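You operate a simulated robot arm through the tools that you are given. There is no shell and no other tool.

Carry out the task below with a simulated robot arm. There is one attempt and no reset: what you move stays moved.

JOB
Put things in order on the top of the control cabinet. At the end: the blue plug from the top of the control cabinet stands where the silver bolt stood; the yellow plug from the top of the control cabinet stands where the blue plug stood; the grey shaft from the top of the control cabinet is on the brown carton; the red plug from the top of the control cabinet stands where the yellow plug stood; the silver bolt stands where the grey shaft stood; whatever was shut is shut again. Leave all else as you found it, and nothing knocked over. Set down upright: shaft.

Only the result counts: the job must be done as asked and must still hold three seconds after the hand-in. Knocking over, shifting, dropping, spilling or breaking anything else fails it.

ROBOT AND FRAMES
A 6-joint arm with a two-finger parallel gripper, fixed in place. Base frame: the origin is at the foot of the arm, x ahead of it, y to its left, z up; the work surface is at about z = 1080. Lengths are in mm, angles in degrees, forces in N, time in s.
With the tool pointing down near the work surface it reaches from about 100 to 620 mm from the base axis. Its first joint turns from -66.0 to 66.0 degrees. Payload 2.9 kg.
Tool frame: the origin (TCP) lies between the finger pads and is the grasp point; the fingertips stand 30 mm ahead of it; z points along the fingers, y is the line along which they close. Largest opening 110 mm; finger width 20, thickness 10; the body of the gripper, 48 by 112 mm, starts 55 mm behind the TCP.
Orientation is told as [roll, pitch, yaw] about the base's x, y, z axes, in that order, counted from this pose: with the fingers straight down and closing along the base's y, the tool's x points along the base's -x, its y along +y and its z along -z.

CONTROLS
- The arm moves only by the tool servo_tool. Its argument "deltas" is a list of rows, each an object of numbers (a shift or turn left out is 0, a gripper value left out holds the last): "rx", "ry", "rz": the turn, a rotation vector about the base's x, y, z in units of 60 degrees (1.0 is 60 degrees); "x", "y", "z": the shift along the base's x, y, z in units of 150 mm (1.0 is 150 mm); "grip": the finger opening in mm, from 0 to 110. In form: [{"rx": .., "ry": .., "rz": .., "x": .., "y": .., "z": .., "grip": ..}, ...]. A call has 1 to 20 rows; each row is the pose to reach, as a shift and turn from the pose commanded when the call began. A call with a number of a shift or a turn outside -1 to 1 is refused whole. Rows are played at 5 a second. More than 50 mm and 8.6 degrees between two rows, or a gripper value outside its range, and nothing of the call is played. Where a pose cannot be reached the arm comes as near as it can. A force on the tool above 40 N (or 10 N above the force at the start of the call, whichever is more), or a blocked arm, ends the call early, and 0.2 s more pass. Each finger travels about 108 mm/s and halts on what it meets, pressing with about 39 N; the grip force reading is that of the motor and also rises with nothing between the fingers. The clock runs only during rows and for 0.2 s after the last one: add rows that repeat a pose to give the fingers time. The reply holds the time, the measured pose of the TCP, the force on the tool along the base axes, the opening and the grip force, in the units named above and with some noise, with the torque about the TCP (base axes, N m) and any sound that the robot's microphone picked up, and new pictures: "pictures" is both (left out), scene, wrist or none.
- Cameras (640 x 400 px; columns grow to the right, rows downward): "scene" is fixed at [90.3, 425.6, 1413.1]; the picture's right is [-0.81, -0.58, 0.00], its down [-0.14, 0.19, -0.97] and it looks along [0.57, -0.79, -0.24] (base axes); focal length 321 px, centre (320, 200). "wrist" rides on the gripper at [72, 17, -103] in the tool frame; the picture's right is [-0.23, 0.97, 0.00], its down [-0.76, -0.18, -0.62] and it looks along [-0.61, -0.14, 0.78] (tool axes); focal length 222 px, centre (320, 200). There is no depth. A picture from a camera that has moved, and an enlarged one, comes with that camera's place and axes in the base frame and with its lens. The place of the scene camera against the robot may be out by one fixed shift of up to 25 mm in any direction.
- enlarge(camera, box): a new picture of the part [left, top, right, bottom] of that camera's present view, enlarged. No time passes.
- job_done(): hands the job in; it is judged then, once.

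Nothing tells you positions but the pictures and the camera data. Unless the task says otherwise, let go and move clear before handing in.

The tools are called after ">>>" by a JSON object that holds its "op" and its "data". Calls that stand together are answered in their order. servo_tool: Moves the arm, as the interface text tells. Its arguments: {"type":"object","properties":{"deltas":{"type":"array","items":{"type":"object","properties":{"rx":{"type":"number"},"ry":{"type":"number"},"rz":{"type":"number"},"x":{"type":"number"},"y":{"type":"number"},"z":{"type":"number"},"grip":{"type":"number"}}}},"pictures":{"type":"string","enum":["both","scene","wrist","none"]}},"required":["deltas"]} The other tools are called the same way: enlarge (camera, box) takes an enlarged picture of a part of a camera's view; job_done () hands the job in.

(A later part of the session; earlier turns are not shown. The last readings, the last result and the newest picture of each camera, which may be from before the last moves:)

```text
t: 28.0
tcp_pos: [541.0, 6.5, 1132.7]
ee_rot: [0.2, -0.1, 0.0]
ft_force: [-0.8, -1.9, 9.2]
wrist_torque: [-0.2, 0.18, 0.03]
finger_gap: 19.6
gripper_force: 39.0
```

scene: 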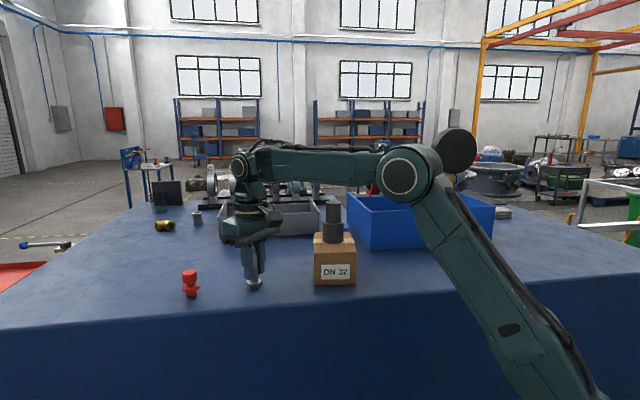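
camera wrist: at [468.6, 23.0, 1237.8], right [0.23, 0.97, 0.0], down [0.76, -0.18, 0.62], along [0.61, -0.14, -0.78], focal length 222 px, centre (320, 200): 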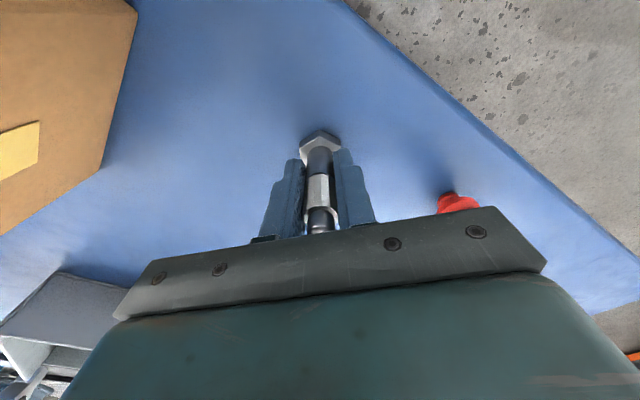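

>>> {"op": "servo_tool", "data": {"deltas": [{"z": 0.005}, {"z": 0.005}, {"z": 0.005, "grip": 60}, {"z": 0.005, "grip": 60}, {"z": 0.005, "grip": 60}, {"z": 0.005, "grip": 60}]}}

>>> {"op": "enlarge", "data": {"camera": "scene", "box": [170, 200, 330, 300]}}

```text
t: 29.4
tcp_pos: [540.1, 7.1, 1132.8]
ee_rot: [0.1, 0.0, 0.0]
ft_force: [0.4, -0.4, -1.2]
wrist_torque: [0.0, 0.02, 0.02]
finger_gap: 59.8
gripper_force: 0.0
camera wrist: at [468.8, 23.3, 1236.9], right [0.23, 0.97, 0.0], down [0.76, -0.18, 0.62], along [0.61, -0.14, -0.78], focal length 222 px, centre (320, 200)
```

scene: 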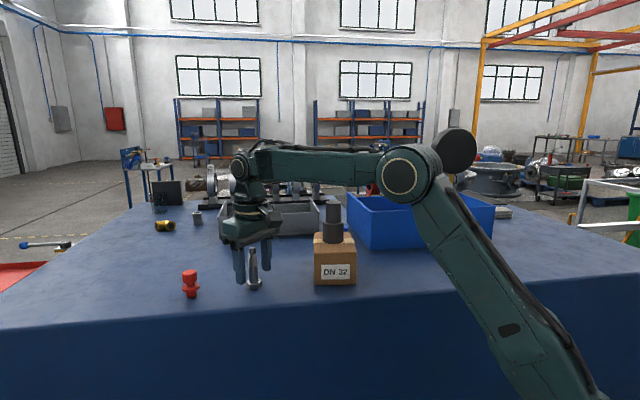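
wrist: 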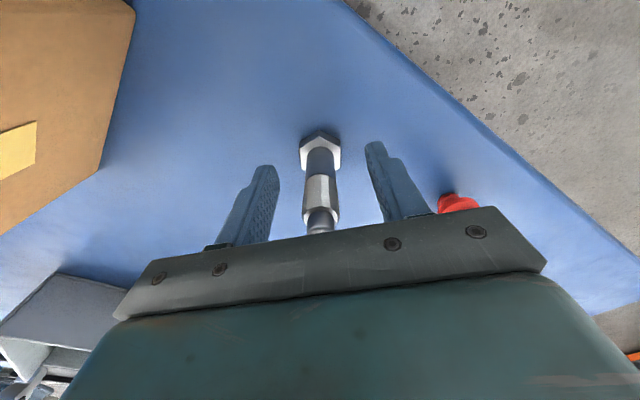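

```text
4.00 times, centred on (250, 250) of scene
camera zoom: at [90.3, 425.6, 1413.1], right [-0.81, -0.58, 0.0], down [-0.14, 0.19, -0.97], along [0.57, -0.79, -0.24], focal length 1284 px, centre (600, 0)
```

zoom: 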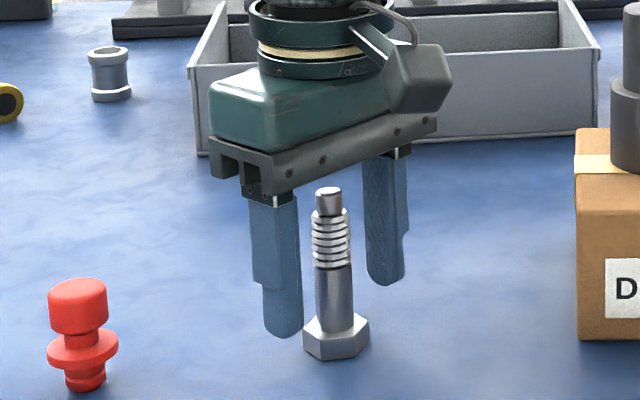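

The bolt stands upright on the shaft's old spot. I lift clear of it, then retreat inward and go over the low side of the carton toward the blue plug.

>>> {"op": "servo_tool", "data": {"deltas": [{"z": 0.12}, {"z": 0.3}, {"z": 0.45}, {"z": 0.58}, {"z": 0.62, "x": -0.15}, {"z": 0.72, "x": -0.4}, {"z": 0.85, "x": -0.65}, {"z": 1.0, "x": -0.9}, {"z": 1.0, "x": -1.0}, {"z": 1.0, "x": -1.0}]}}

>>> {"op": "enlarge", "data": {"camera": "scene", "box": [170, 200, 330, 300]}}

```text
t: 31.6
tcp_pos: [391.4, 5.8, 1283.1]
ee_rot: [0.2, 0.0, 0.0]
ft_force: [0.2, 0.3, -0.6]
wrist_torque: [0.01, 0.01, -0.01]
finger_gap: 60.3
gripper_force: 0.1
camera wrist: at [319.3, 22.9, 1387.1], right [0.23, 0.97, 0.0], down [0.76, -0.18, 0.62], along [0.61, -0.14, -0.78], focal length 222 px, centre (320, 200)
```

scene: 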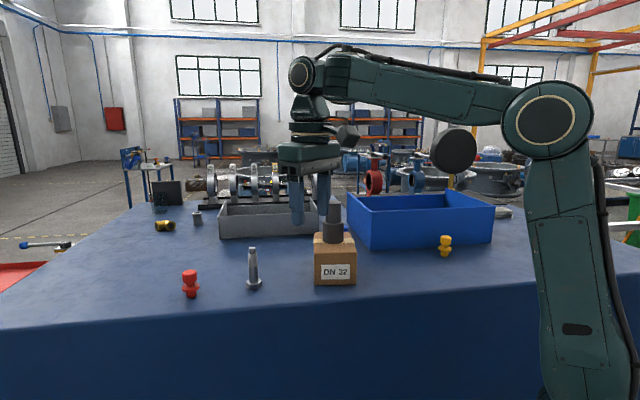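
wrist: 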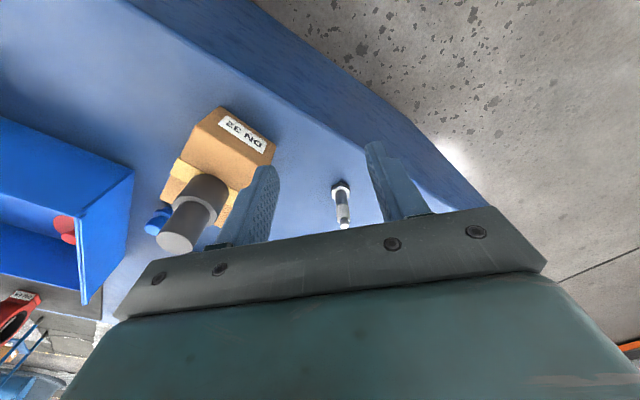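

```text
4.00 times, centred on (250, 250) of scene
camera zoom: at [90.3, 425.6, 1413.1], right [-0.81, -0.58, 0.0], down [-0.14, 0.19, -0.97], along [0.57, -0.79, -0.24], focal length 1284 px, centre (600, 0)
```

zoom: 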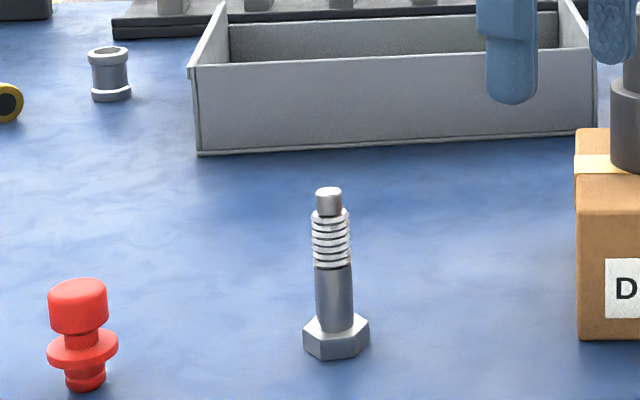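

The bolt is within about a millimetre of the shaft's old base centre. Next I sweep across at z≈1313, passing well above and beside the shaft on the carton.

>>> {"op": "servo_tool", "data": {"deltas": [{"z": 0.12, "x": -0.05}, {"z": 0.22, "x": -0.1, "y": -0.1}, {"z": 0.22, "x": -0.1, "y": -0.3}, {"z": 0.22, "x": -0.1, "y": -0.5}, {"z": 0.22, "x": -0.1, "y": -0.7}, {"z": 0.22, "x": -0.1, "y": -0.9}, {"z": 0.22, "x": -0.1, "y": -1.0}, {"z": 0.22, "x": -0.1, "y": -1.0}], "pictures": "scene"}}

>>> {"op": "servo_tool", "data": {"deltas": [{"y": -0.15}, {"y": -0.35}, {"y": -0.55}, {"y": -0.7}, {"y": -0.7}]}}

>>> {"op": "enlarge", "data": {"camera": "wrist", "box": [200, 90, 440, 240]}}

```text
t: 33.4
tcp_pos: [376.5, -144.2, 1316.3]
ee_rot: [0.1, 0.0, 0.0]
ft_force: [-0.2, 0.3, 0.3]
wrist_torque: [0.0, -0.01, 0.0]
finger_gap: 60.3
gripper_force: 0.0
```

scene: 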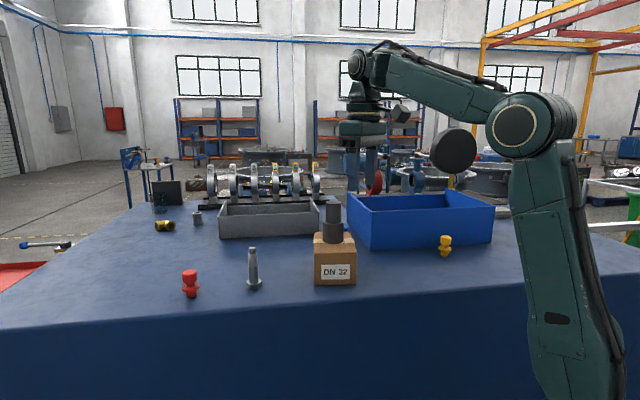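

```text
t: 34.6
tcp_pos: [376.6, -248.2, 1315.7]
ee_rot: [0.1, 0.0, -0.1]
ft_force: [-1.1, 0.5, 0.3]
wrist_torque: [0.0, -0.01, -0.02]
finger_gap: 59.9
gripper_force: 0.0
camera wrist: at [303.7, -232.0, 1419.6], right [0.23, 0.97, 0.0], down [0.76, -0.18, 0.62], along [0.61, -0.14, -0.78], focal length 222 px, centre (320, 200)
```

scene: 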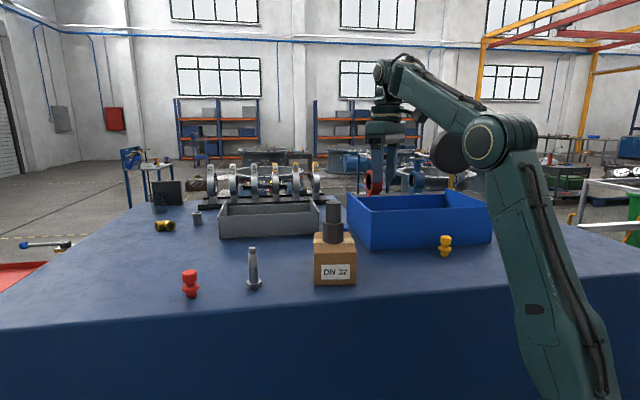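
wrist: 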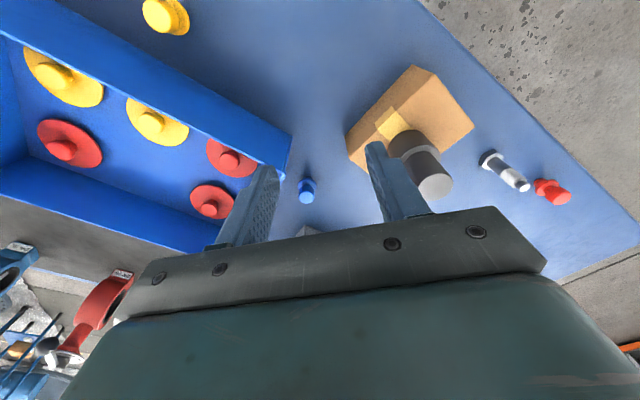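

```text
2.67 times, centred on (320, 165) of wrist
camera zoom: at [303.7, -232.0, 1419.6], right [0.23, 0.97, 0.0], down [0.76, -0.18, 0.62], along [0.61, -0.14, -0.78], focal length 592 px, centre (320, 293)
```

zoom: 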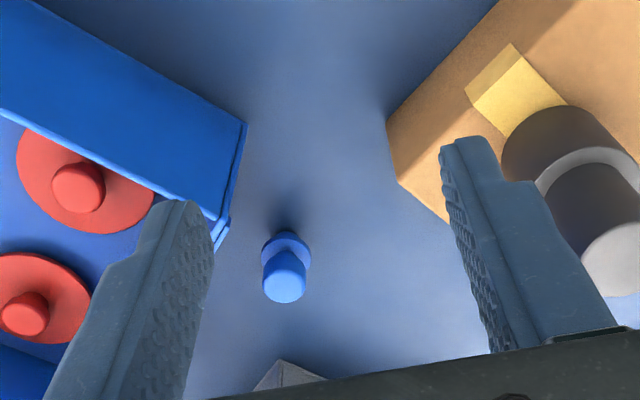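

The blue plug measures about (516, -305), and the tray's walls are about 106 mm high, so I'll approach between carton and tray. I turn the gripper to about +15° yaw for clearance and stop just inward of the plug.

>>> {"op": "servo_tool", "data": {"deltas": [{"x": 0.156, "y": -0.065, "z": -0.171, "rz": 0.05, "grip": 60}, {"x": 0.323, "y": -0.125, "z": -0.358, "rz": 0.1}, {"x": 0.456, "y": -0.165, "z": -0.518, "rz": 0.15}, {"x": 0.589, "y": -0.212, "z": -0.671, "rz": 0.2}, {"x": 0.676, "y": -0.285, "z": -0.771, "rz": 0.25}, {"x": 0.756, "y": -0.359, "z": -0.858, "rz": 0.25}, {"x": 0.756, "y": -0.359, "z": -0.858, "rz": 0.25}]}}

>>> {"op": "enlarge", "data": {"camera": "wrist", "box": [200, 60, 440, 240]}}

>>> {"op": "enlarge", "data": {"camera": "scene", "box": [290, 140, 450, 260]}}

```text
t: 36.2
tcp_pos: [489.2, -301.6, 1185.7]
ee_rot: [0.1, 0.0, 15.1]
ft_force: [-0.3, 0.3, 0.4]
wrist_torque: [-0.04, 0.0, 0.0]
finger_gap: 60.3
gripper_force: 0.1
camera wrist: at [415.2, -304.5, 1290.5], right [-0.03, 1.0, 0.0], down [0.78, 0.03, 0.62], along [0.62, 0.02, -0.78], focal length 222 px, centre (320, 200)
```

scene: 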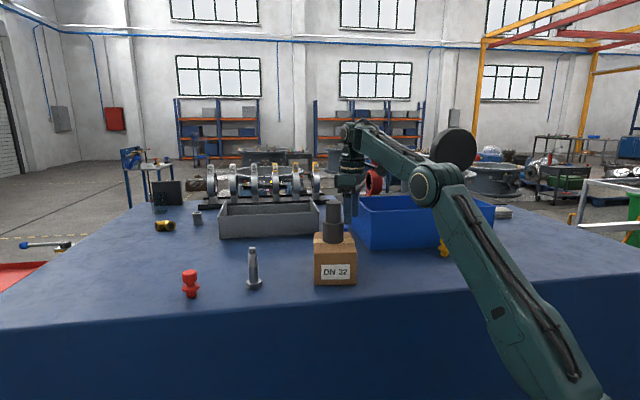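
wrist: 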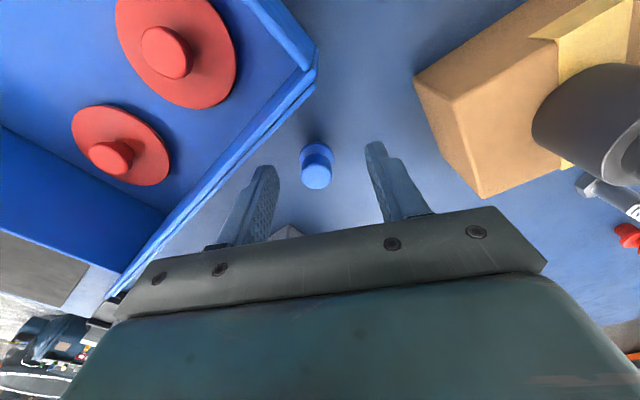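

```text
2.22 times, centred on (320, 150) of wrist
camera zoom: at [415.2, -304.5, 1290.5], right [-0.03, 1.0, 0.0], down [0.78, 0.03, 0.62], along [0.62, 0.02, -0.78], focal length 494 px, centre (320, 311)
```

zoom: 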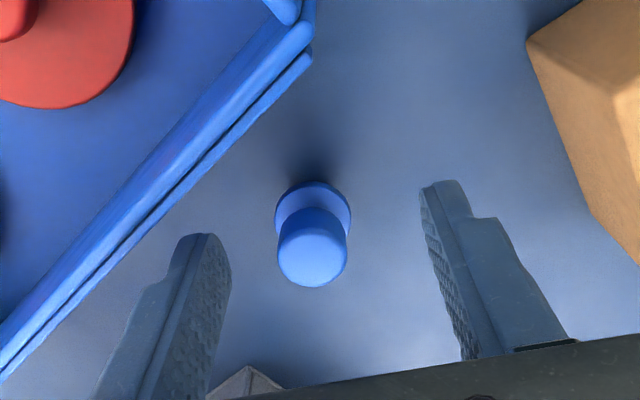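

```text
3.33 times, centred on (370, 200) of scene
camera zoom: at [90.3, 425.6, 1413.1], right [-0.81, -0.58, 0.0], down [-0.14, 0.19, -0.97], along [0.57, -0.79, -0.24], focal length 1070 px, centre (153, 200)
```

zoom: 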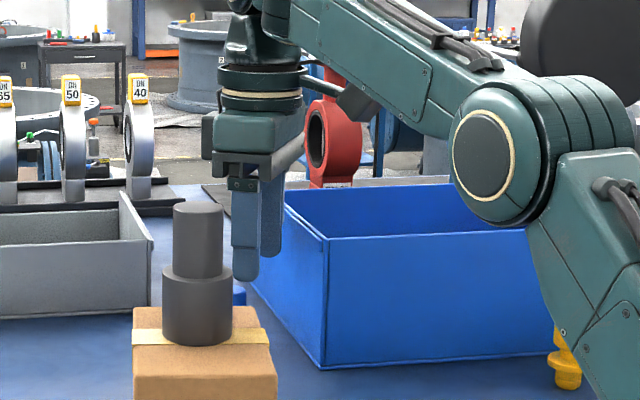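

The blue plug's centre computes to (514.5, -304.5). I move over it at z≈1172 first and check.

>>> {"op": "servo_tool", "data": {"deltas": [{"x": 0.085, "y": -0.007, "z": -0.04}, {"x": 0.169, "y": -0.014, "z": -0.09}, {"x": 0.169, "y": -0.014, "z": -0.09}], "pictures": "wrist"}}

>>> {"op": "enlarge", "data": {"camera": "wrist", "box": [200, 60, 440, 240]}}

```text
t: 37.0
tcp_pos: [515.7, -304.7, 1173.9]
ee_rot: [0.1, 0.1, 15.0]
ft_force: [-0.7, -0.2, -0.2]
wrist_torque: [0.01, 0.03, -0.01]
finger_gap: 60.2
gripper_force: 0.0
camera wrist: at [440.5, -306.9, 1277.4], right [-0.03, 1.0, 0.0], down [0.78, 0.03, 0.62], along [0.62, 0.02, -0.78], focal length 222 px, centre (320, 200)
```

wrist: 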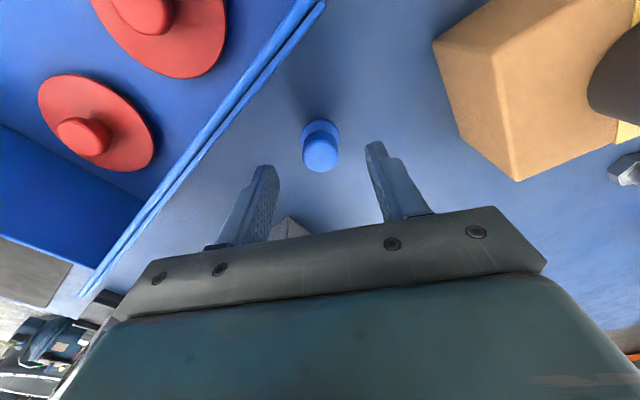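

```text
2.22 times, centred on (320, 150) of wrist
camera zoom: at [440.5, -306.9, 1277.4], right [-0.03, 1.0, 0.0], down [0.78, 0.03, 0.62], along [0.62, 0.02, -0.78], focal length 494 px, centre (320, 311)
```

zoom: 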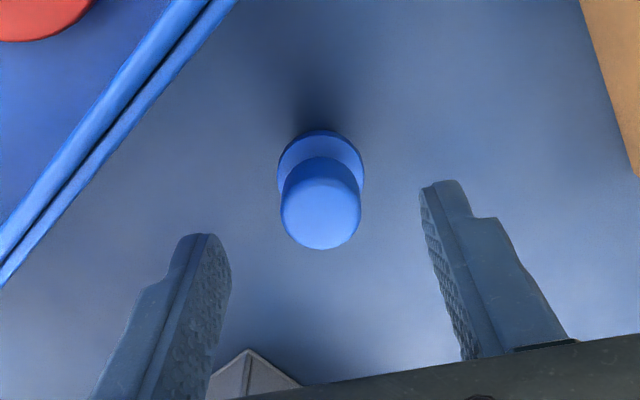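

The plug is exactly under the TCP. I descend to z≈1136 (tips above the flange) and close on the cap.

>>> {"op": "servo_tool", "data": {"deltas": [{"z": -0.08}, {"z": -0.16}, {"z": -0.25}, {"z": -0.25}]}}

>>> {"op": "enlarge", "data": {"camera": "wrist", "box": [200, 90, 440, 240]}}

```text
t: 38.0
tcp_pos: [515.5, -304.8, 1137.1]
ee_rot: [0.1, 0.0, 15.0]
ft_force: [-0.4, 0.5, 0.1]
wrist_torque: [0.0, 0.03, 0.02]
finger_gap: 60.1
gripper_force: 0.1
camera wrist: at [441.1, -306.6, 1240.1], right [-0.03, 1.0, 0.0], down [0.78, 0.02, 0.62], along [0.62, 0.02, -0.78], focal length 222 px, centre (320, 200)
```

scene: 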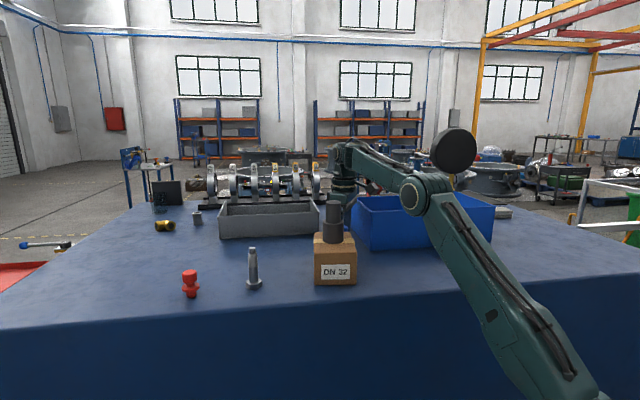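
wrist: 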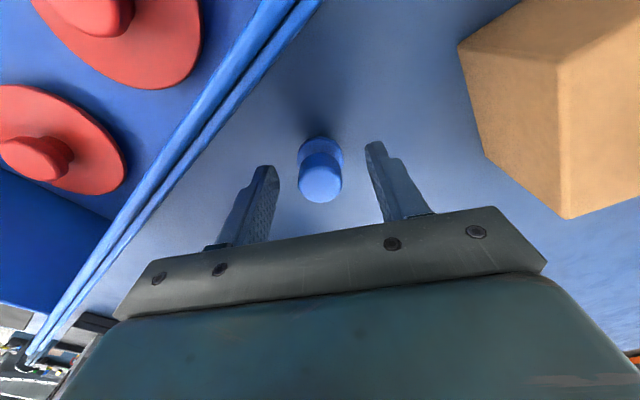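

```text
2.67 times, centred on (320, 165) of wrist
camera zoom: at [441.1, -306.6, 1240.1], right [-0.03, 1.0, 0.0], down [0.78, 0.02, 0.62], along [0.62, 0.02, -0.78], focal length 592 px, centre (320, 293)
```

zoom: 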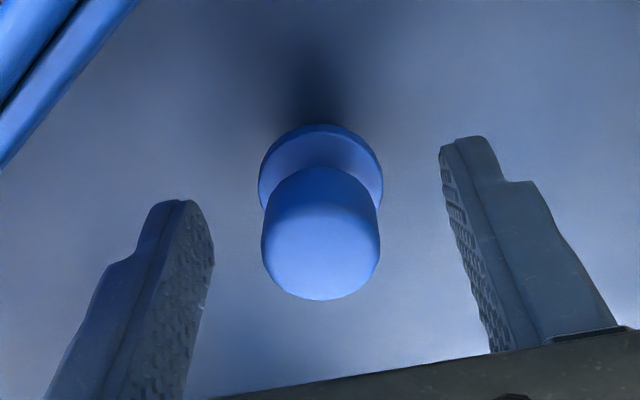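

>>> {"op": "servo_tool", "data": {"deltas": [{"grip": 18}, {"grip": 18}, {"grip": 18}, {"grip": 18}, {"grip": 18}], "pictures": "wrist"}}

>>> {"op": "enlarge", "data": {"camera": "wrist", "box": [200, 90, 440, 240]}}

```text
t: 39.2
tcp_pos: [515.8, -305.1, 1135.2]
ee_rot: [0.1, -0.1, 15.0]
ft_force: [0.1, -0.2, -0.2]
wrist_torque: [0.0, 0.0, 0.01]
finger_gap: 25.1
gripper_force: 38.8
camera wrist: at [441.0, -306.7, 1240.2], right [-0.03, 1.0, 0.0], down [0.78, 0.02, 0.62], along [0.62, 0.02, -0.78], focal length 222 px, centre (320, 200)
```

wrist: 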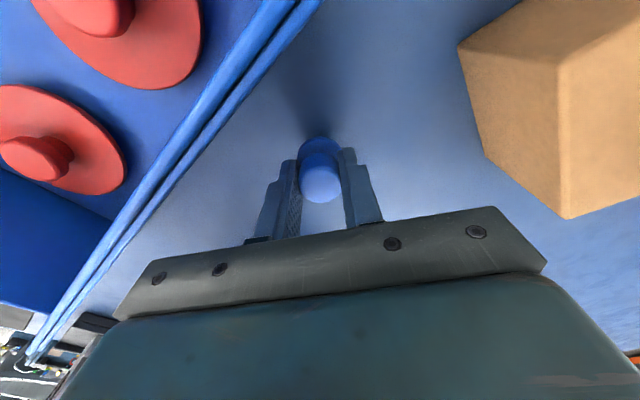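

```text
2.67 times, centred on (320, 165) of wrist
camera zoom: at [441.0, -306.7, 1240.2], right [-0.03, 1.0, 0.0], down [0.78, 0.02, 0.62], along [0.62, 0.02, -0.78], focal length 592 px, centre (320, 293)
```

zoom: 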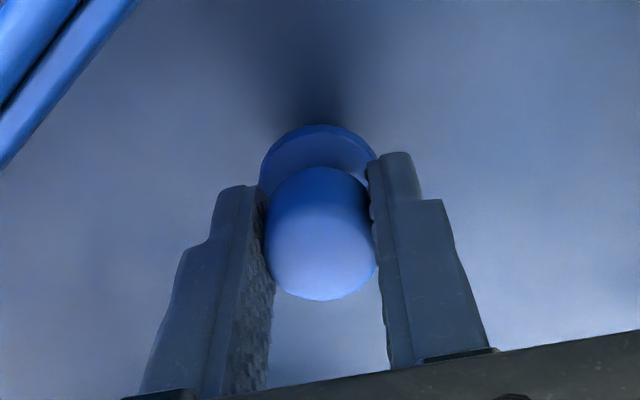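

The blue plug's cap is gripped at 25 mm. I lift it 33 mm, then move inward between the carton and tray while rising.

>>> {"op": "servo_tool", "data": {"deltas": [{"z": 0.06}, {"z": 0.14}, {"z": 0.22}, {"z": 0.24, "x": -0.08, "y": 0.04}, {"z": 0.33, "x": -0.18, "y": 0.09}, {"z": 0.48, "x": -0.32, "y": 0.16}, {"z": 0.63, "x": -0.45, "y": 0.22}, {"z": 0.72, "x": -0.6, "y": 0.24}, {"z": 0.72, "x": -0.75, "y": 0.24}, {"z": 0.72, "x": -0.75, "y": 0.24}]}}

```text
t: 41.4
tcp_pos: [403.1, -268.9, 1243.4]
ee_rot: [0.2, 0.1, 15.0]
ft_force: [0.2, 0.1, -0.4]
wrist_torque: [-0.02, 0.01, 0.01]
finger_gap: 25.3
gripper_force: 39.5
camera wrist: at [328.2, -270.8, 1347.8], right [-0.03, 1.0, 0.0], down [0.78, 0.02, 0.62], along [0.62, 0.02, -0.78], focal length 222 px, centre (320, 200)
```

scene: 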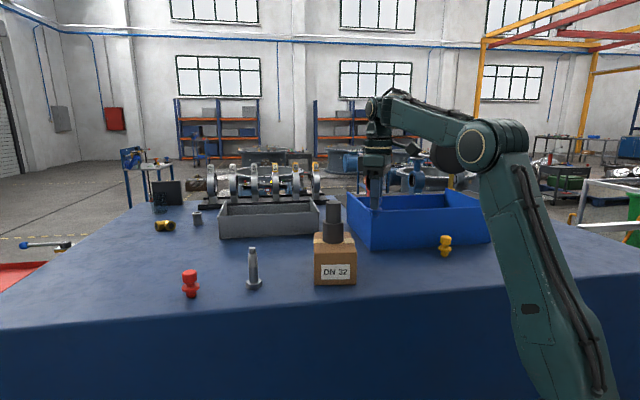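
wrist: 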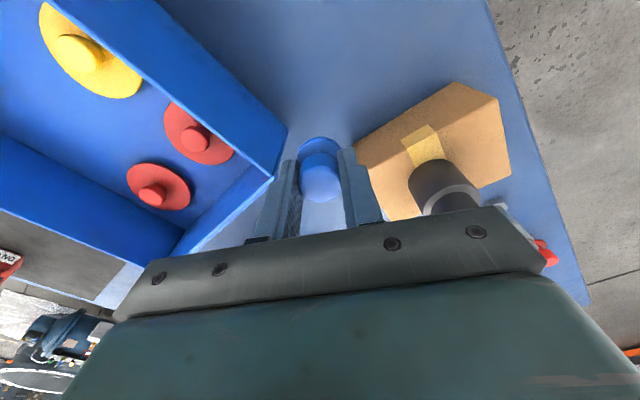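

The blue plug is held well. I move to the bolt's old spot (303, -290.6) and lower to about 3 mm above the table.

>>> {"op": "servo_tool", "data": {"deltas": [{"x": -0.2, "y": -0.045}, {"x": -0.4, "y": -0.09}, {"x": -0.58, "y": -0.13}, {"x": -0.662, "y": -0.147}, {"x": -0.662, "y": -0.147, "z": -0.15}, {"x": -0.662, "y": -0.147, "z": -0.3}, {"x": -0.662, "y": -0.147, "z": -0.45}, {"x": -0.662, "y": -0.147, "z": -0.6}, {"x": -0.662, "y": -0.147, "z": -0.69}, {"x": -0.662, "y": -0.147, "z": -0.7}, {"x": -0.662, "y": -0.147, "z": -0.7}]}}

>>> {"op": "enlarge", "data": {"camera": "scene", "box": [350, 180, 510, 280]}}

```text
t: 43.8
tcp_pos: [303.3, -289.5, 1137.6]
ee_rot: [0.1, 0.0, 15.0]
ft_force: [0.8, 0.7, 0.8]
wrist_torque: [-0.02, -0.02, -0.02]
finger_gap: 24.4
gripper_force: 38.5
camera wrist: at [228.7, -292.7, 1242.7], right [-0.03, 1.0, 0.0], down [0.78, 0.02, 0.62], along [0.62, 0.02, -0.78], focal length 222 px, centre (320, 200)
```

scene: 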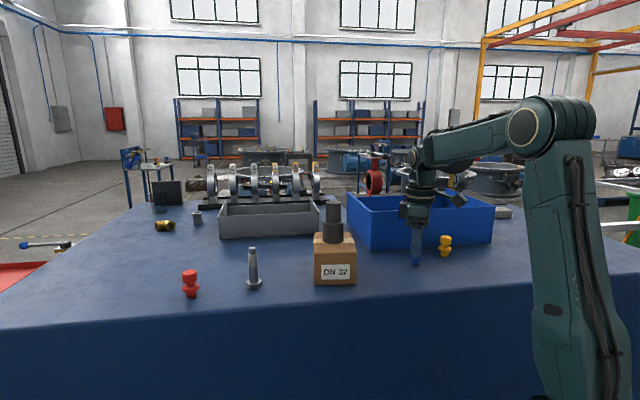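
wrist: 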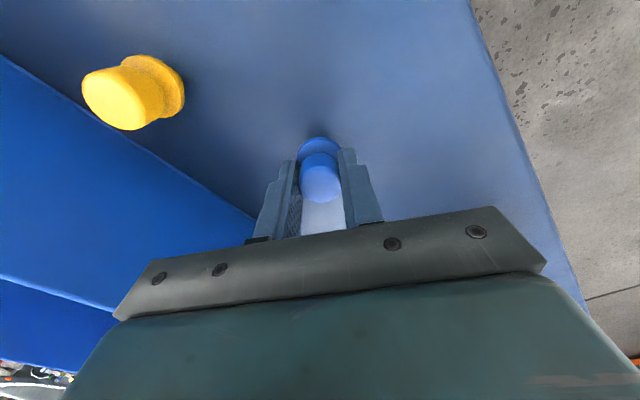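

```text
4.00 times, centred on (430, 230) of scene
camera zoom: at [90.3, 425.6, 1413.1], right [-0.81, -0.58, 0.0], down [-0.14, 0.19, -0.97], along [0.57, -0.79, -0.24], focal length 1284 px, centre (-120, 80)
```

zoom: 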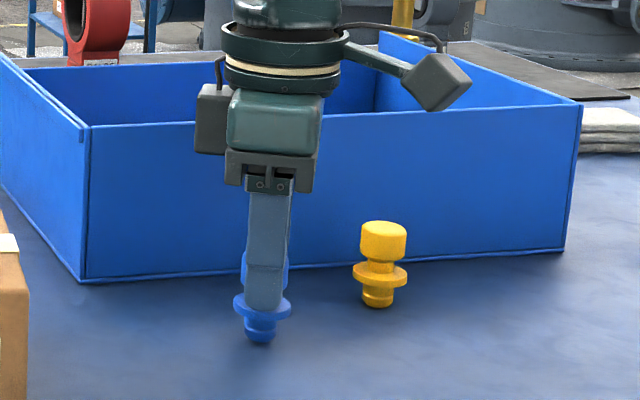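

The blue plug is directly over the bolt's old base centre. I lower it the last 3 mm.

>>> {"op": "servo_tool", "data": {"deltas": [{"z": -0.01}, {"z": -0.02}, {"z": -0.02}], "pictures": "none"}}

```text
t: 44.6
tcp_pos: [303.7, -291.3, 1135.2]
ee_rot: [0.1, 0.0, 15.0]
ft_force: [0.7, 0.2, 1.0]
wrist_torque: [-0.02, 0.01, -0.02]
finger_gap: 24.8
gripper_force: 39.6
```

>>> {"op": "servo_tool", "data": {"deltas": [{"z": -0.004}, {"z": -0.008}, {"z": -0.008}], "pictures": "none"}}

```text
t: 45.4
tcp_pos: [303.9, -289.6, 1135.3]
ee_rot: [-0.1, 0.0, 15.0]
ft_force: [-1.7, 2.2, 11.2]
wrist_torque: [0.07, 0.07, 0.02]
finger_gap: 24.9
gripper_force: 38.6
```

There is light contact now. I ease up a touch and open the fingers.

>>> {"op": "servo_tool", "data": {"deltas": [{"z": 0.005}, {"z": 0.005}, {"z": 0.005, "grip": 60}, {"z": 0.005, "grip": 60}, {"z": 0.005, "grip": 60}, {"z": 0.005, "grip": 60}]}}

>>> {"op": "enlarge", "data": {"camera": "scene", "box": [350, 180, 510, 280]}}

```text
t: 46.8
tcp_pos: [301.8, -290.0, 1135.6]
ee_rot: [0.1, -0.1, 15.0]
ft_force: [-0.2, -0.3, 0.3]
wrist_torque: [-0.01, 0.0, 0.0]
finger_gap: 60.0
gripper_force: 0.0
camera wrist: at [228.9, -292.9, 1239.7], right [-0.03, 1.0, 0.0], down [0.78, 0.02, 0.62], along [0.62, 0.02, -0.78], focal length 222 px, centre (320, 200)
```

scene: 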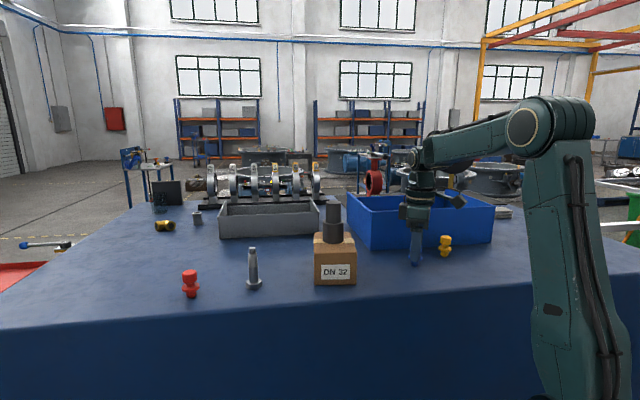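
wrist: 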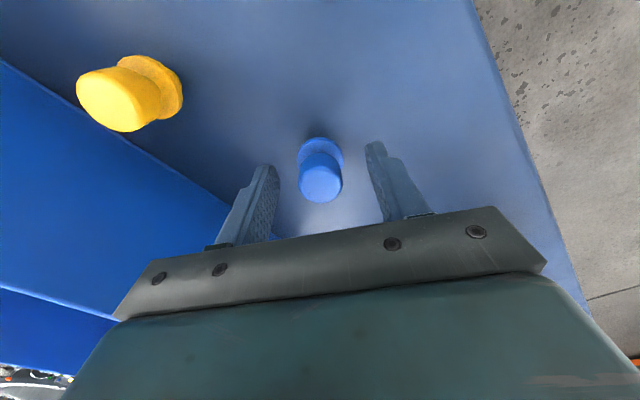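

```text
4.00 times, centred on (430, 230) of scene
camera zoom: at [90.3, 425.6, 1413.1], right [-0.81, -0.58, 0.0], down [-0.14, 0.19, -0.97], along [0.57, -0.79, -0.24], focal length 1284 px, centre (-120, 80)
```

zoom: 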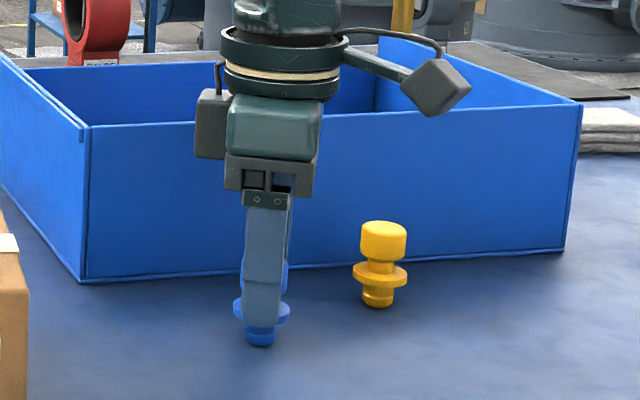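

The blue plug is released on the bolt's old spot. I lift, turn to yaw -30° (clear of the tray wall) and hover over the yellow plug near (263, -388.5).

>>> {"op": "servo_tool", "data": {"deltas": [{"z": 0.1}, {"z": 0.25}, {"z": 0.4}, {"z": 0.54, "rz": -0.1}, {"z": 0.54, "x": -0.05, "y": -0.12, "rz": -0.22}, {"z": 0.54, "x": -0.11, "y": -0.27, "rz": -0.34}, {"z": 0.54, "x": -0.17, "y": -0.42, "rz": -0.46}, {"z": 0.54, "x": -0.23, "y": -0.57, "rz": -0.58}, {"z": 0.54, "x": -0.266, "y": -0.655, "rz": -0.7}, {"z": 0.54, "x": -0.266, "y": -0.655, "rz": -0.75}, {"z": 0.54, "x": -0.266, "y": -0.655, "rz": -0.75}]}}

>>> {"op": "enlarge", "data": {"camera": "wrist", "box": [200, 60, 440, 240]}}

>>> {"op": "enlarge", "data": {"camera": "scene", "box": [350, 180, 510, 280]}}

```text
t: 49.2
tcp_pos: [263.7, -387.7, 1217.3]
ee_rot: [0.1, 0.0, -30.2]
ft_force: [0.1, 0.0, -0.2]
wrist_torque: [0.0, 0.03, 0.0]
finger_gap: 59.9
gripper_force: 0.0
camera wrist: at [209.0, -337.2, 1320.8], right [0.68, 0.73, 0.0], down [0.57, -0.54, 0.62], along [0.45, -0.43, -0.78], focal length 222 px, centre (320, 200)
```

scene: 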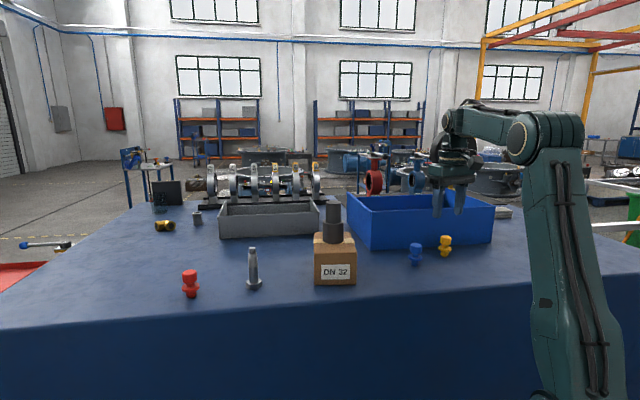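
wrist: 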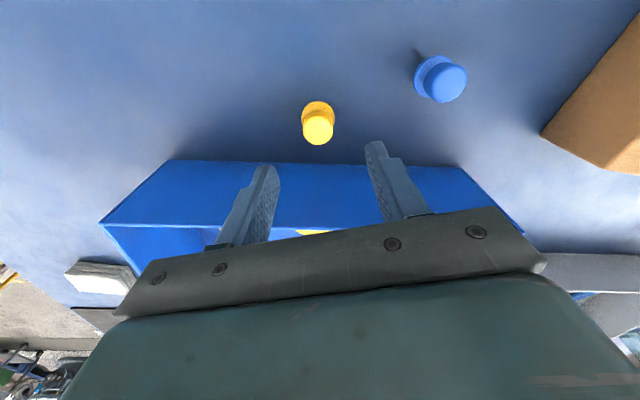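

```text
2.22 times, centred on (320, 150) of wrist
camera zoom: at [209.0, -337.2, 1320.8], right [0.68, 0.73, 0.0], down [0.57, -0.54, 0.62], along [0.45, -0.43, -0.78], focal length 494 px, centre (320, 311)
```

zoom: 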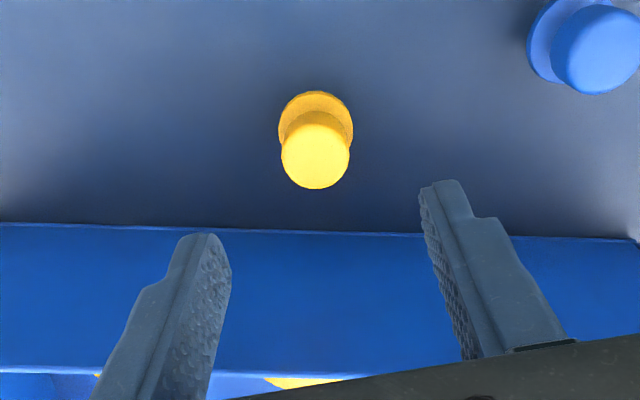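

```text
4.00 times, centred on (430, 230) of scene
camera zoom: at [90.3, 425.6, 1413.1], right [-0.81, -0.58, 0.0], down [-0.14, 0.19, -0.97], along [0.57, -0.79, -0.24], focal length 1284 px, centre (-120, 80)
```

zoom: 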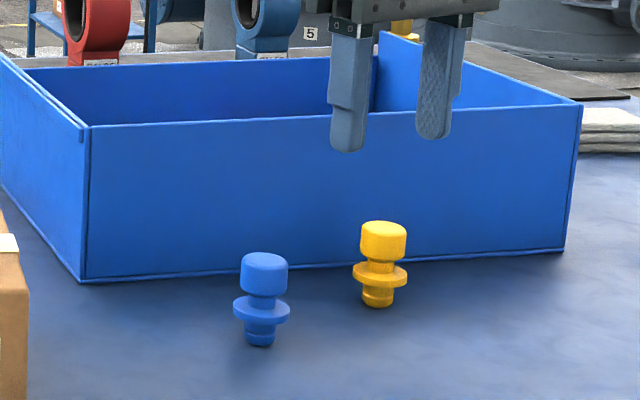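

The blue plug stands cleanly. The yellow plug computes to (260.8, -388.5); I correct 2 mm, descend to the same height as for the blue plug and check.

>>> {"op": "servo_tool", "data": {"deltas": [{"x": -0.014, "y": -0.004, "z": -0.1}, {"x": -0.014, "y": -0.004, "z": -0.25}, {"x": -0.014, "y": -0.004, "z": -0.4}, {"x": -0.014, "y": -0.004, "z": -0.535}, {"x": -0.014, "y": -0.004, "z": -0.535}]}}

>>> {"op": "enlarge", "data": {"camera": "wrist", "box": [200, 90, 440, 240]}}

```text
t: 50.4
tcp_pos: [260.8, -389.8, 1135.0]
ee_rot: [0.1, 0.0, -30.0]
ft_force: [-0.1, -0.6, -0.1]
wrist_torque: [-0.01, 0.01, -0.03]
finger_gap: 59.7
gripper_force: 0.1
camera wrist: at [207.0, -338.4, 1240.0], right [0.68, 0.73, 0.0], down [0.57, -0.54, 0.62], along [0.46, -0.42, -0.78], focal length 222 px, centre (320, 200)
```

scene: 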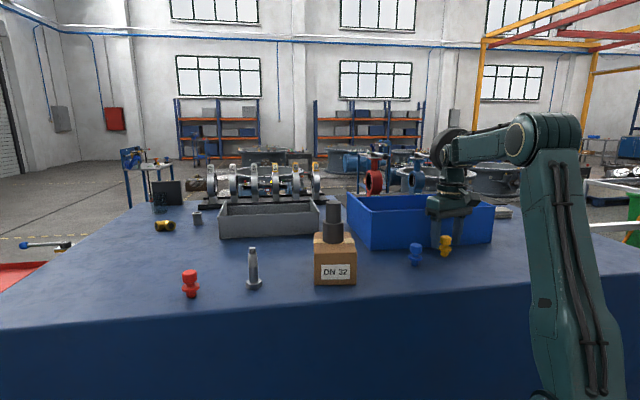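
wrist: 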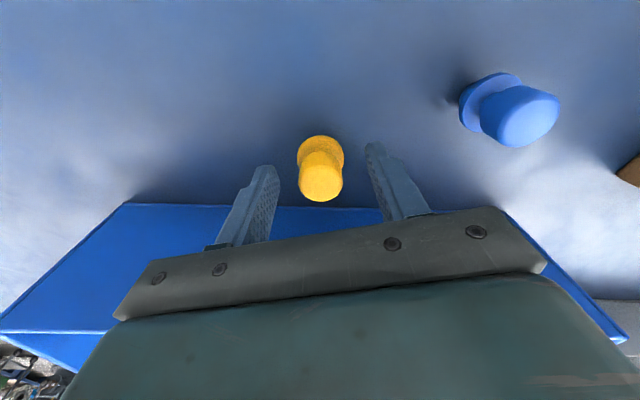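

```text
2.67 times, centred on (320, 165) of wrist
camera zoom: at [207.0, -338.4, 1240.0], right [0.68, 0.73, 0.0], down [0.57, -0.54, 0.62], along [0.46, -0.42, -0.78], focal length 592 px, centre (320, 293)
```

zoom: 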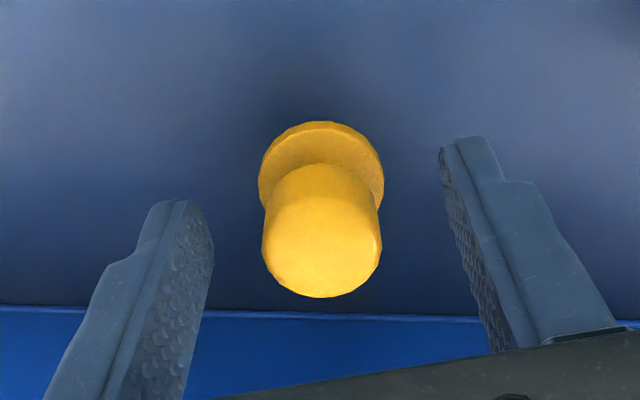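

The view matches the blue grasp. I close on the yellow cap.

>>> {"op": "servo_tool", "data": {"deltas": [{"grip": 18}, {"grip": 18}, {"grip": 18}, {"grip": 18}, {"grip": 18}], "pictures": "none"}}

```text
t: 51.6
tcp_pos: [262.1, -389.6, 1136.3]
ee_rot: [0.1, -0.1, -30.0]
ft_force: [0.1, -0.3, -0.4]
wrist_torque: [-0.01, -0.05, 0.0]
finger_gap: 25.1
gripper_force: 39.6
```

The yellow plug is gripped. I lift it 108 mm and move to the waypoint near (402, -269), turning back to +15° yaw.

>>> {"op": "servo_tool", "data": {"deltas": [{"z": 0.1}, {"z": 0.3}, {"z": 0.5}, {"z": 0.72}, {"z": 0.72, "x": 0.1, "y": 0.08, "rz": 0.11}, {"z": 0.72, "x": 0.27, "y": 0.23, "rz": 0.23}, {"z": 0.72, "x": 0.44, "y": 0.38, "rz": 0.35}, {"z": 0.72, "x": 0.61, "y": 0.53, "rz": 0.47}, {"z": 0.72, "x": 0.78, "y": 0.68, "rz": 0.59}, {"z": 0.72, "x": 0.9, "y": 0.78, "rz": 0.7}, {"z": 0.72, "x": 0.943, "y": 0.803, "rz": 0.75}, {"z": 0.72, "x": 0.943, "y": 0.803, "rz": 0.75}]}}

```text
t: 54.2
tcp_pos: [403.0, -268.1, 1244.7]
ee_rot: [0.0, -0.1, 15.1]
ft_force: [0.0, -0.2, -0.2]
wrist_torque: [0.01, 0.03, 0.01]
finger_gap: 24.9
gripper_force: 38.7
camera wrist: at [328.9, -270.8, 1348.8], right [-0.03, 1.0, 0.0], down [0.78, 0.03, 0.62], along [0.62, 0.02, -0.78], focal length 222 px, centre (320, 200)
```

scene: 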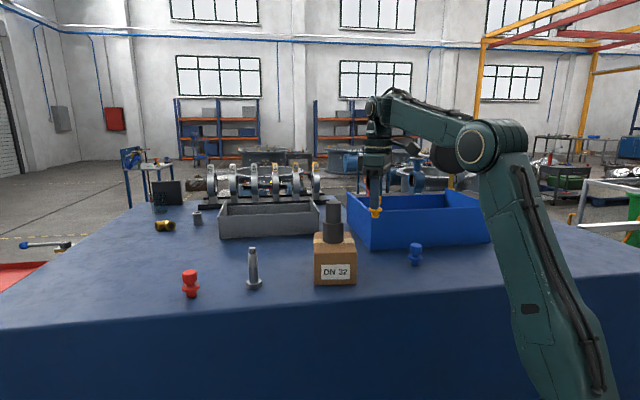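
wrist: 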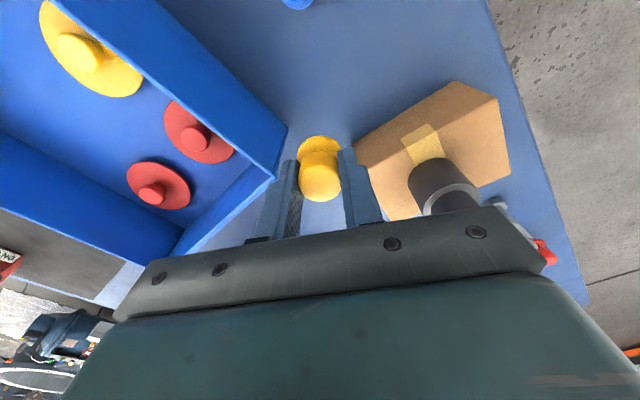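

The waypoint matches the earlier path. I carry the yellow plug out along the reverse of the blue plug's path and lower it to a few mm above the table.

>>> {"op": "servo_tool", "data": {"deltas": [{"x": 0.147, "y": 0.0, "z": 0.0}, {"x": 0.297, "y": -0.019, "z": -0.09}, {"x": 0.427, "y": -0.079, "z": -0.24}, {"x": 0.567, "y": -0.149, "z": -0.39}, {"x": 0.667, "y": -0.199, "z": -0.46}, {"x": 0.747, "y": -0.239, "z": -0.49}, {"x": 0.747, "y": -0.239, "z": -0.55}, {"x": 0.747, "y": -0.239, "z": -0.63}, {"x": 0.747, "y": -0.239, "z": -0.69}, {"x": 0.747, "y": -0.239, "z": -0.7}, {"x": 0.747, "y": -0.239, "z": -0.7}]}}

>>> {"op": "enlarge", "data": {"camera": "wrist", "box": [200, 90, 440, 240]}}

```text
t: 56.6
tcp_pos: [514.0, -304.9, 1140.4]
ee_rot: [0.1, 0.0, 15.0]
ft_force: [-0.2, -0.2, -0.8]
wrist_torque: [0.01, -0.03, -0.02]
finger_gap: 25.0
gripper_force: 38.8
camera wrist: at [440.3, -307.2, 1243.3], right [-0.03, 1.0, 0.0], down [0.78, 0.02, 0.62], along [0.62, 0.02, -0.78], focal length 222 px, centre (320, 200)
```

scene: 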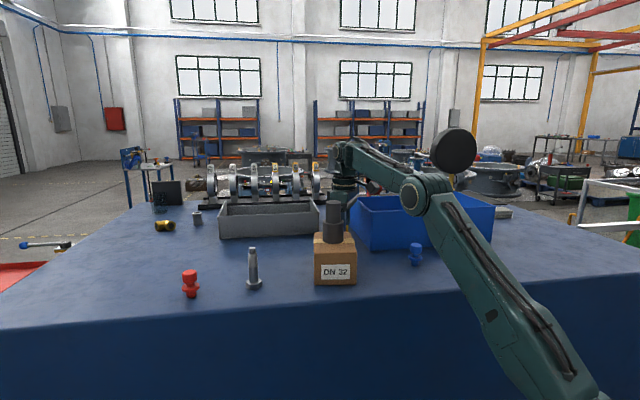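
wrist: 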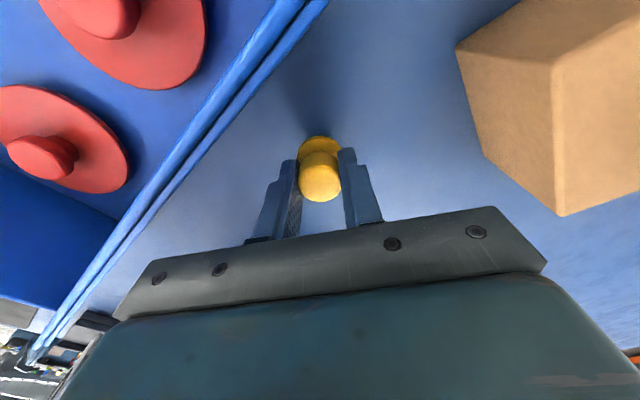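

```text
2.67 times, centred on (320, 165) of wrist
camera zoom: at [440.3, -307.2, 1243.3], right [-0.03, 1.0, 0.0], down [0.78, 0.02, 0.62], along [0.62, 0.02, -0.78], focal length 592 px, centre (320, 293)
```

zoom: 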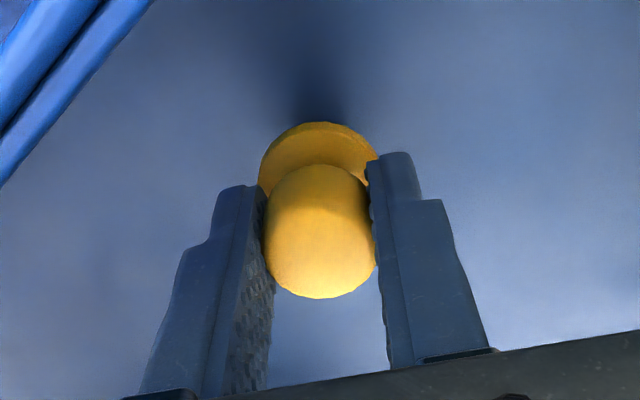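

>>> {"op": "servo_tool", "data": {"deltas": [{"x": 0.005, "y": 0.003, "z": -0.01}, {"x": 0.005, "y": 0.003, "z": -0.022}, {"x": 0.005, "y": 0.003, "z": -0.022}], "pictures": "none"}}

```text
t: 57.4
tcp_pos: [515.3, -304.5, 1135.2]
ee_rot: [0.1, 0.1, 15.1]
ft_force: [0.3, -0.2, -0.3]
wrist_torque: [-0.01, 0.01, -0.03]
finger_gap: 24.8
gripper_force: 39.1
```

>>> {"op": "servo_tool", "data": {"deltas": [{"z": -0.004}, {"z": -0.008}, {"z": -0.008}], "pictures": "none"}}

```text
t: 58.2
tcp_pos: [515.4, -303.4, 1135.3]
ee_rot: [0.0, -0.1, 15.0]
ft_force: [-1.6, 0.1, 7.6]
wrist_torque: [0.03, 0.08, 0.0]
finger_gap: 24.6
gripper_force: 39.0
```

The plug touches the table. I ease up slightly and release.

>>> {"op": "servo_tool", "data": {"deltas": [{"z": 0.004}, {"z": 0.004}, {"z": 0.004, "grip": 60}, {"z": 0.004, "grip": 60}, {"z": 0.004, "grip": 60}, {"z": 0.004, "grip": 60}]}}

>>> {"op": "enlarge", "data": {"camera": "wrist", "box": [200, 90, 440, 240]}}

```text
t: 59.6
tcp_pos: [515.4, -304.6, 1135.6]
ee_rot: [0.1, -0.1, 15.1]
ft_force: [0.7, 0.7, 0.3]
wrist_torque: [0.02, 0.02, 0.0]
finger_gap: 60.3
gripper_force: 0.0
camera wrist: at [441.1, -306.4, 1239.5], right [-0.03, 1.0, 0.0], down [0.78, 0.02, 0.62], along [0.62, 0.02, -0.78], focal length 222 px, centre (320, 200)
```

scene: 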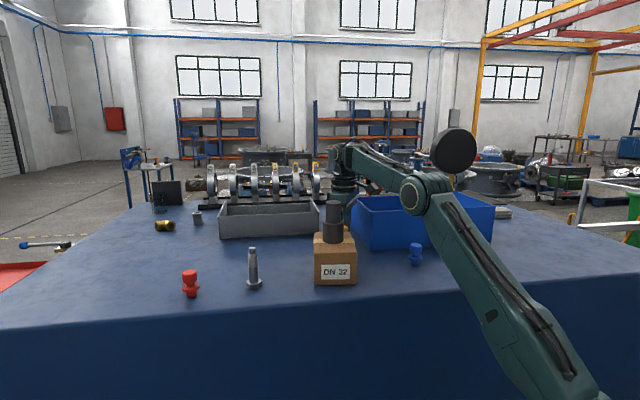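
wrist: 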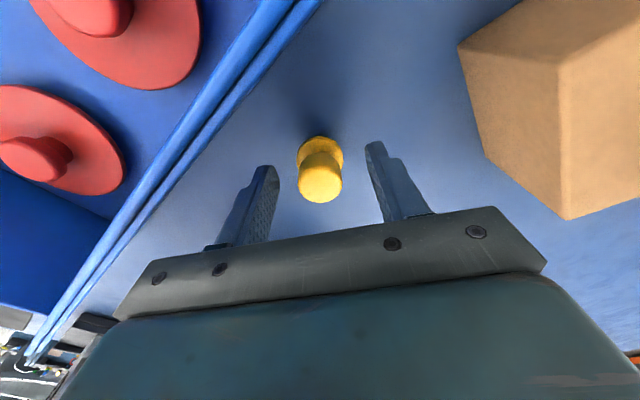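

```text
2.67 times, centred on (320, 165) of wrist
camera zoom: at [441.1, -306.4, 1239.5], right [-0.03, 1.0, 0.0], down [0.78, 0.02, 0.62], along [0.62, 0.02, -0.78], focal length 592 px, centre (320, 293)
```

zoom: 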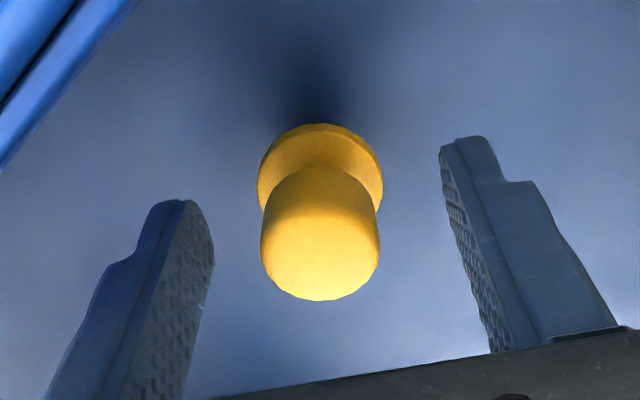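

The yellow plug sits exactly where the blue one was. I lift off and retreat inward along the same path, then rise.

>>> {"op": "servo_tool", "data": {"deltas": [{"z": 0.08}, {"z": 0.16}, {"z": 0.24}, {"z": 0.25, "x": -0.08, "y": 0.04}, {"z": 0.33, "x": -0.18, "y": 0.09}, {"z": 0.48, "x": -0.32, "y": 0.16}, {"z": 0.63, "x": -0.45, "y": 0.22}, {"z": 0.74, "x": -0.6, "y": 0.24}, {"z": 0.82, "x": -0.75, "y": 0.26}, {"z": 0.94, "x": -0.88, "y": 0.29}, {"z": 1.0, "x": -0.94, "y": 0.3}, {"z": 1.0, "x": -0.94, "y": 0.3}]}}

>>> {"op": "enlarge", "data": {"camera": "wrist", "box": [200, 60, 440, 240]}}

```text
t: 62.2
tcp_pos: [374.9, -258.9, 1285.7]
ee_rot: [0.1, -0.1, 15.0]
ft_force: [0.3, 0.4, -0.1]
wrist_torque: [-0.01, 0.01, 0.01]
finger_gap: 59.7
gripper_force: 0.0
camera wrist: at [300.7, -261.1, 1389.6], right [-0.03, 1.0, 0.0], down [0.78, 0.02, 0.62], along [0.62, 0.02, -0.78], focal length 222 px, centre (320, 200)
```

scene: 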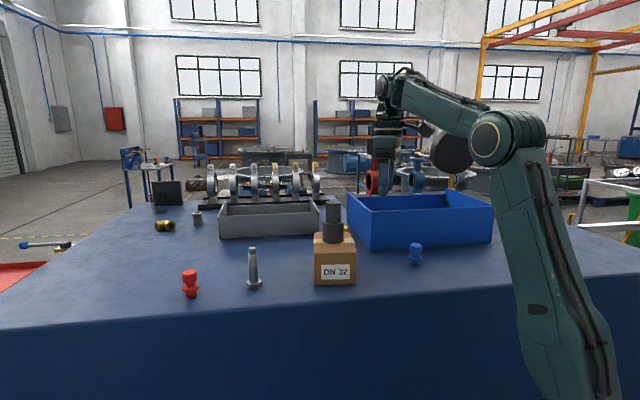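
wrist: 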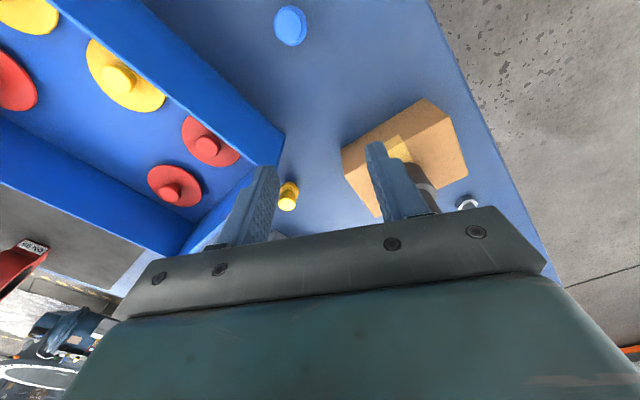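

```text
2.22 times, centred on (320, 150) of wrist
camera zoom: at [300.7, -261.1, 1389.6], right [-0.03, 1.0, 0.0], down [0.78, 0.02, 0.62], along [0.62, 0.02, -0.78], focal length 494 px, centre (320, 311)
```

zoom: 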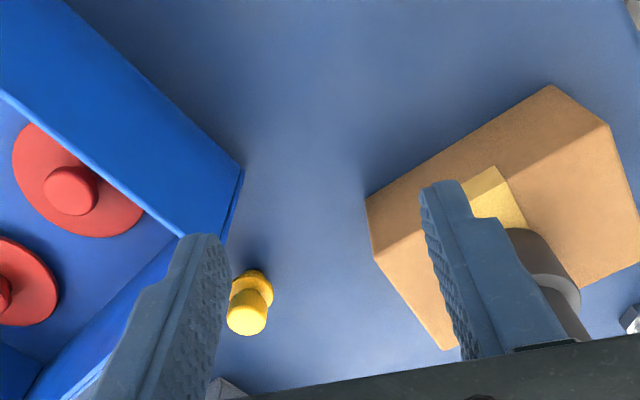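

>>> {"op": "servo_tool", "data": {"deltas": [{"z": 0.12}, {"z": 0.22, "y": 0.08}, {"z": 0.22, "y": 0.25}, {"z": 0.22, "y": 0.45}, {"z": 0.22, "y": 0.65}, {"z": 0.22, "y": 0.85}, {"z": 0.22, "y": 1.0}, {"z": 0.22, "y": 1.0}], "pictures": "scene"}}

```text
t: 64.0
tcp_pos: [373.2, -108.7, 1319.4]
ee_rot: [0.1, 0.0, 15.0]
ft_force: [-0.5, -0.5, 0.4]
wrist_torque: [-0.02, 0.0, 0.01]
finger_gap: 60.0
gripper_force: 0.0
```

scene: 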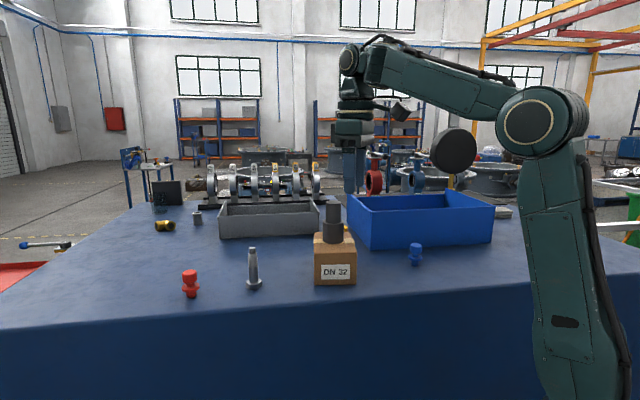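

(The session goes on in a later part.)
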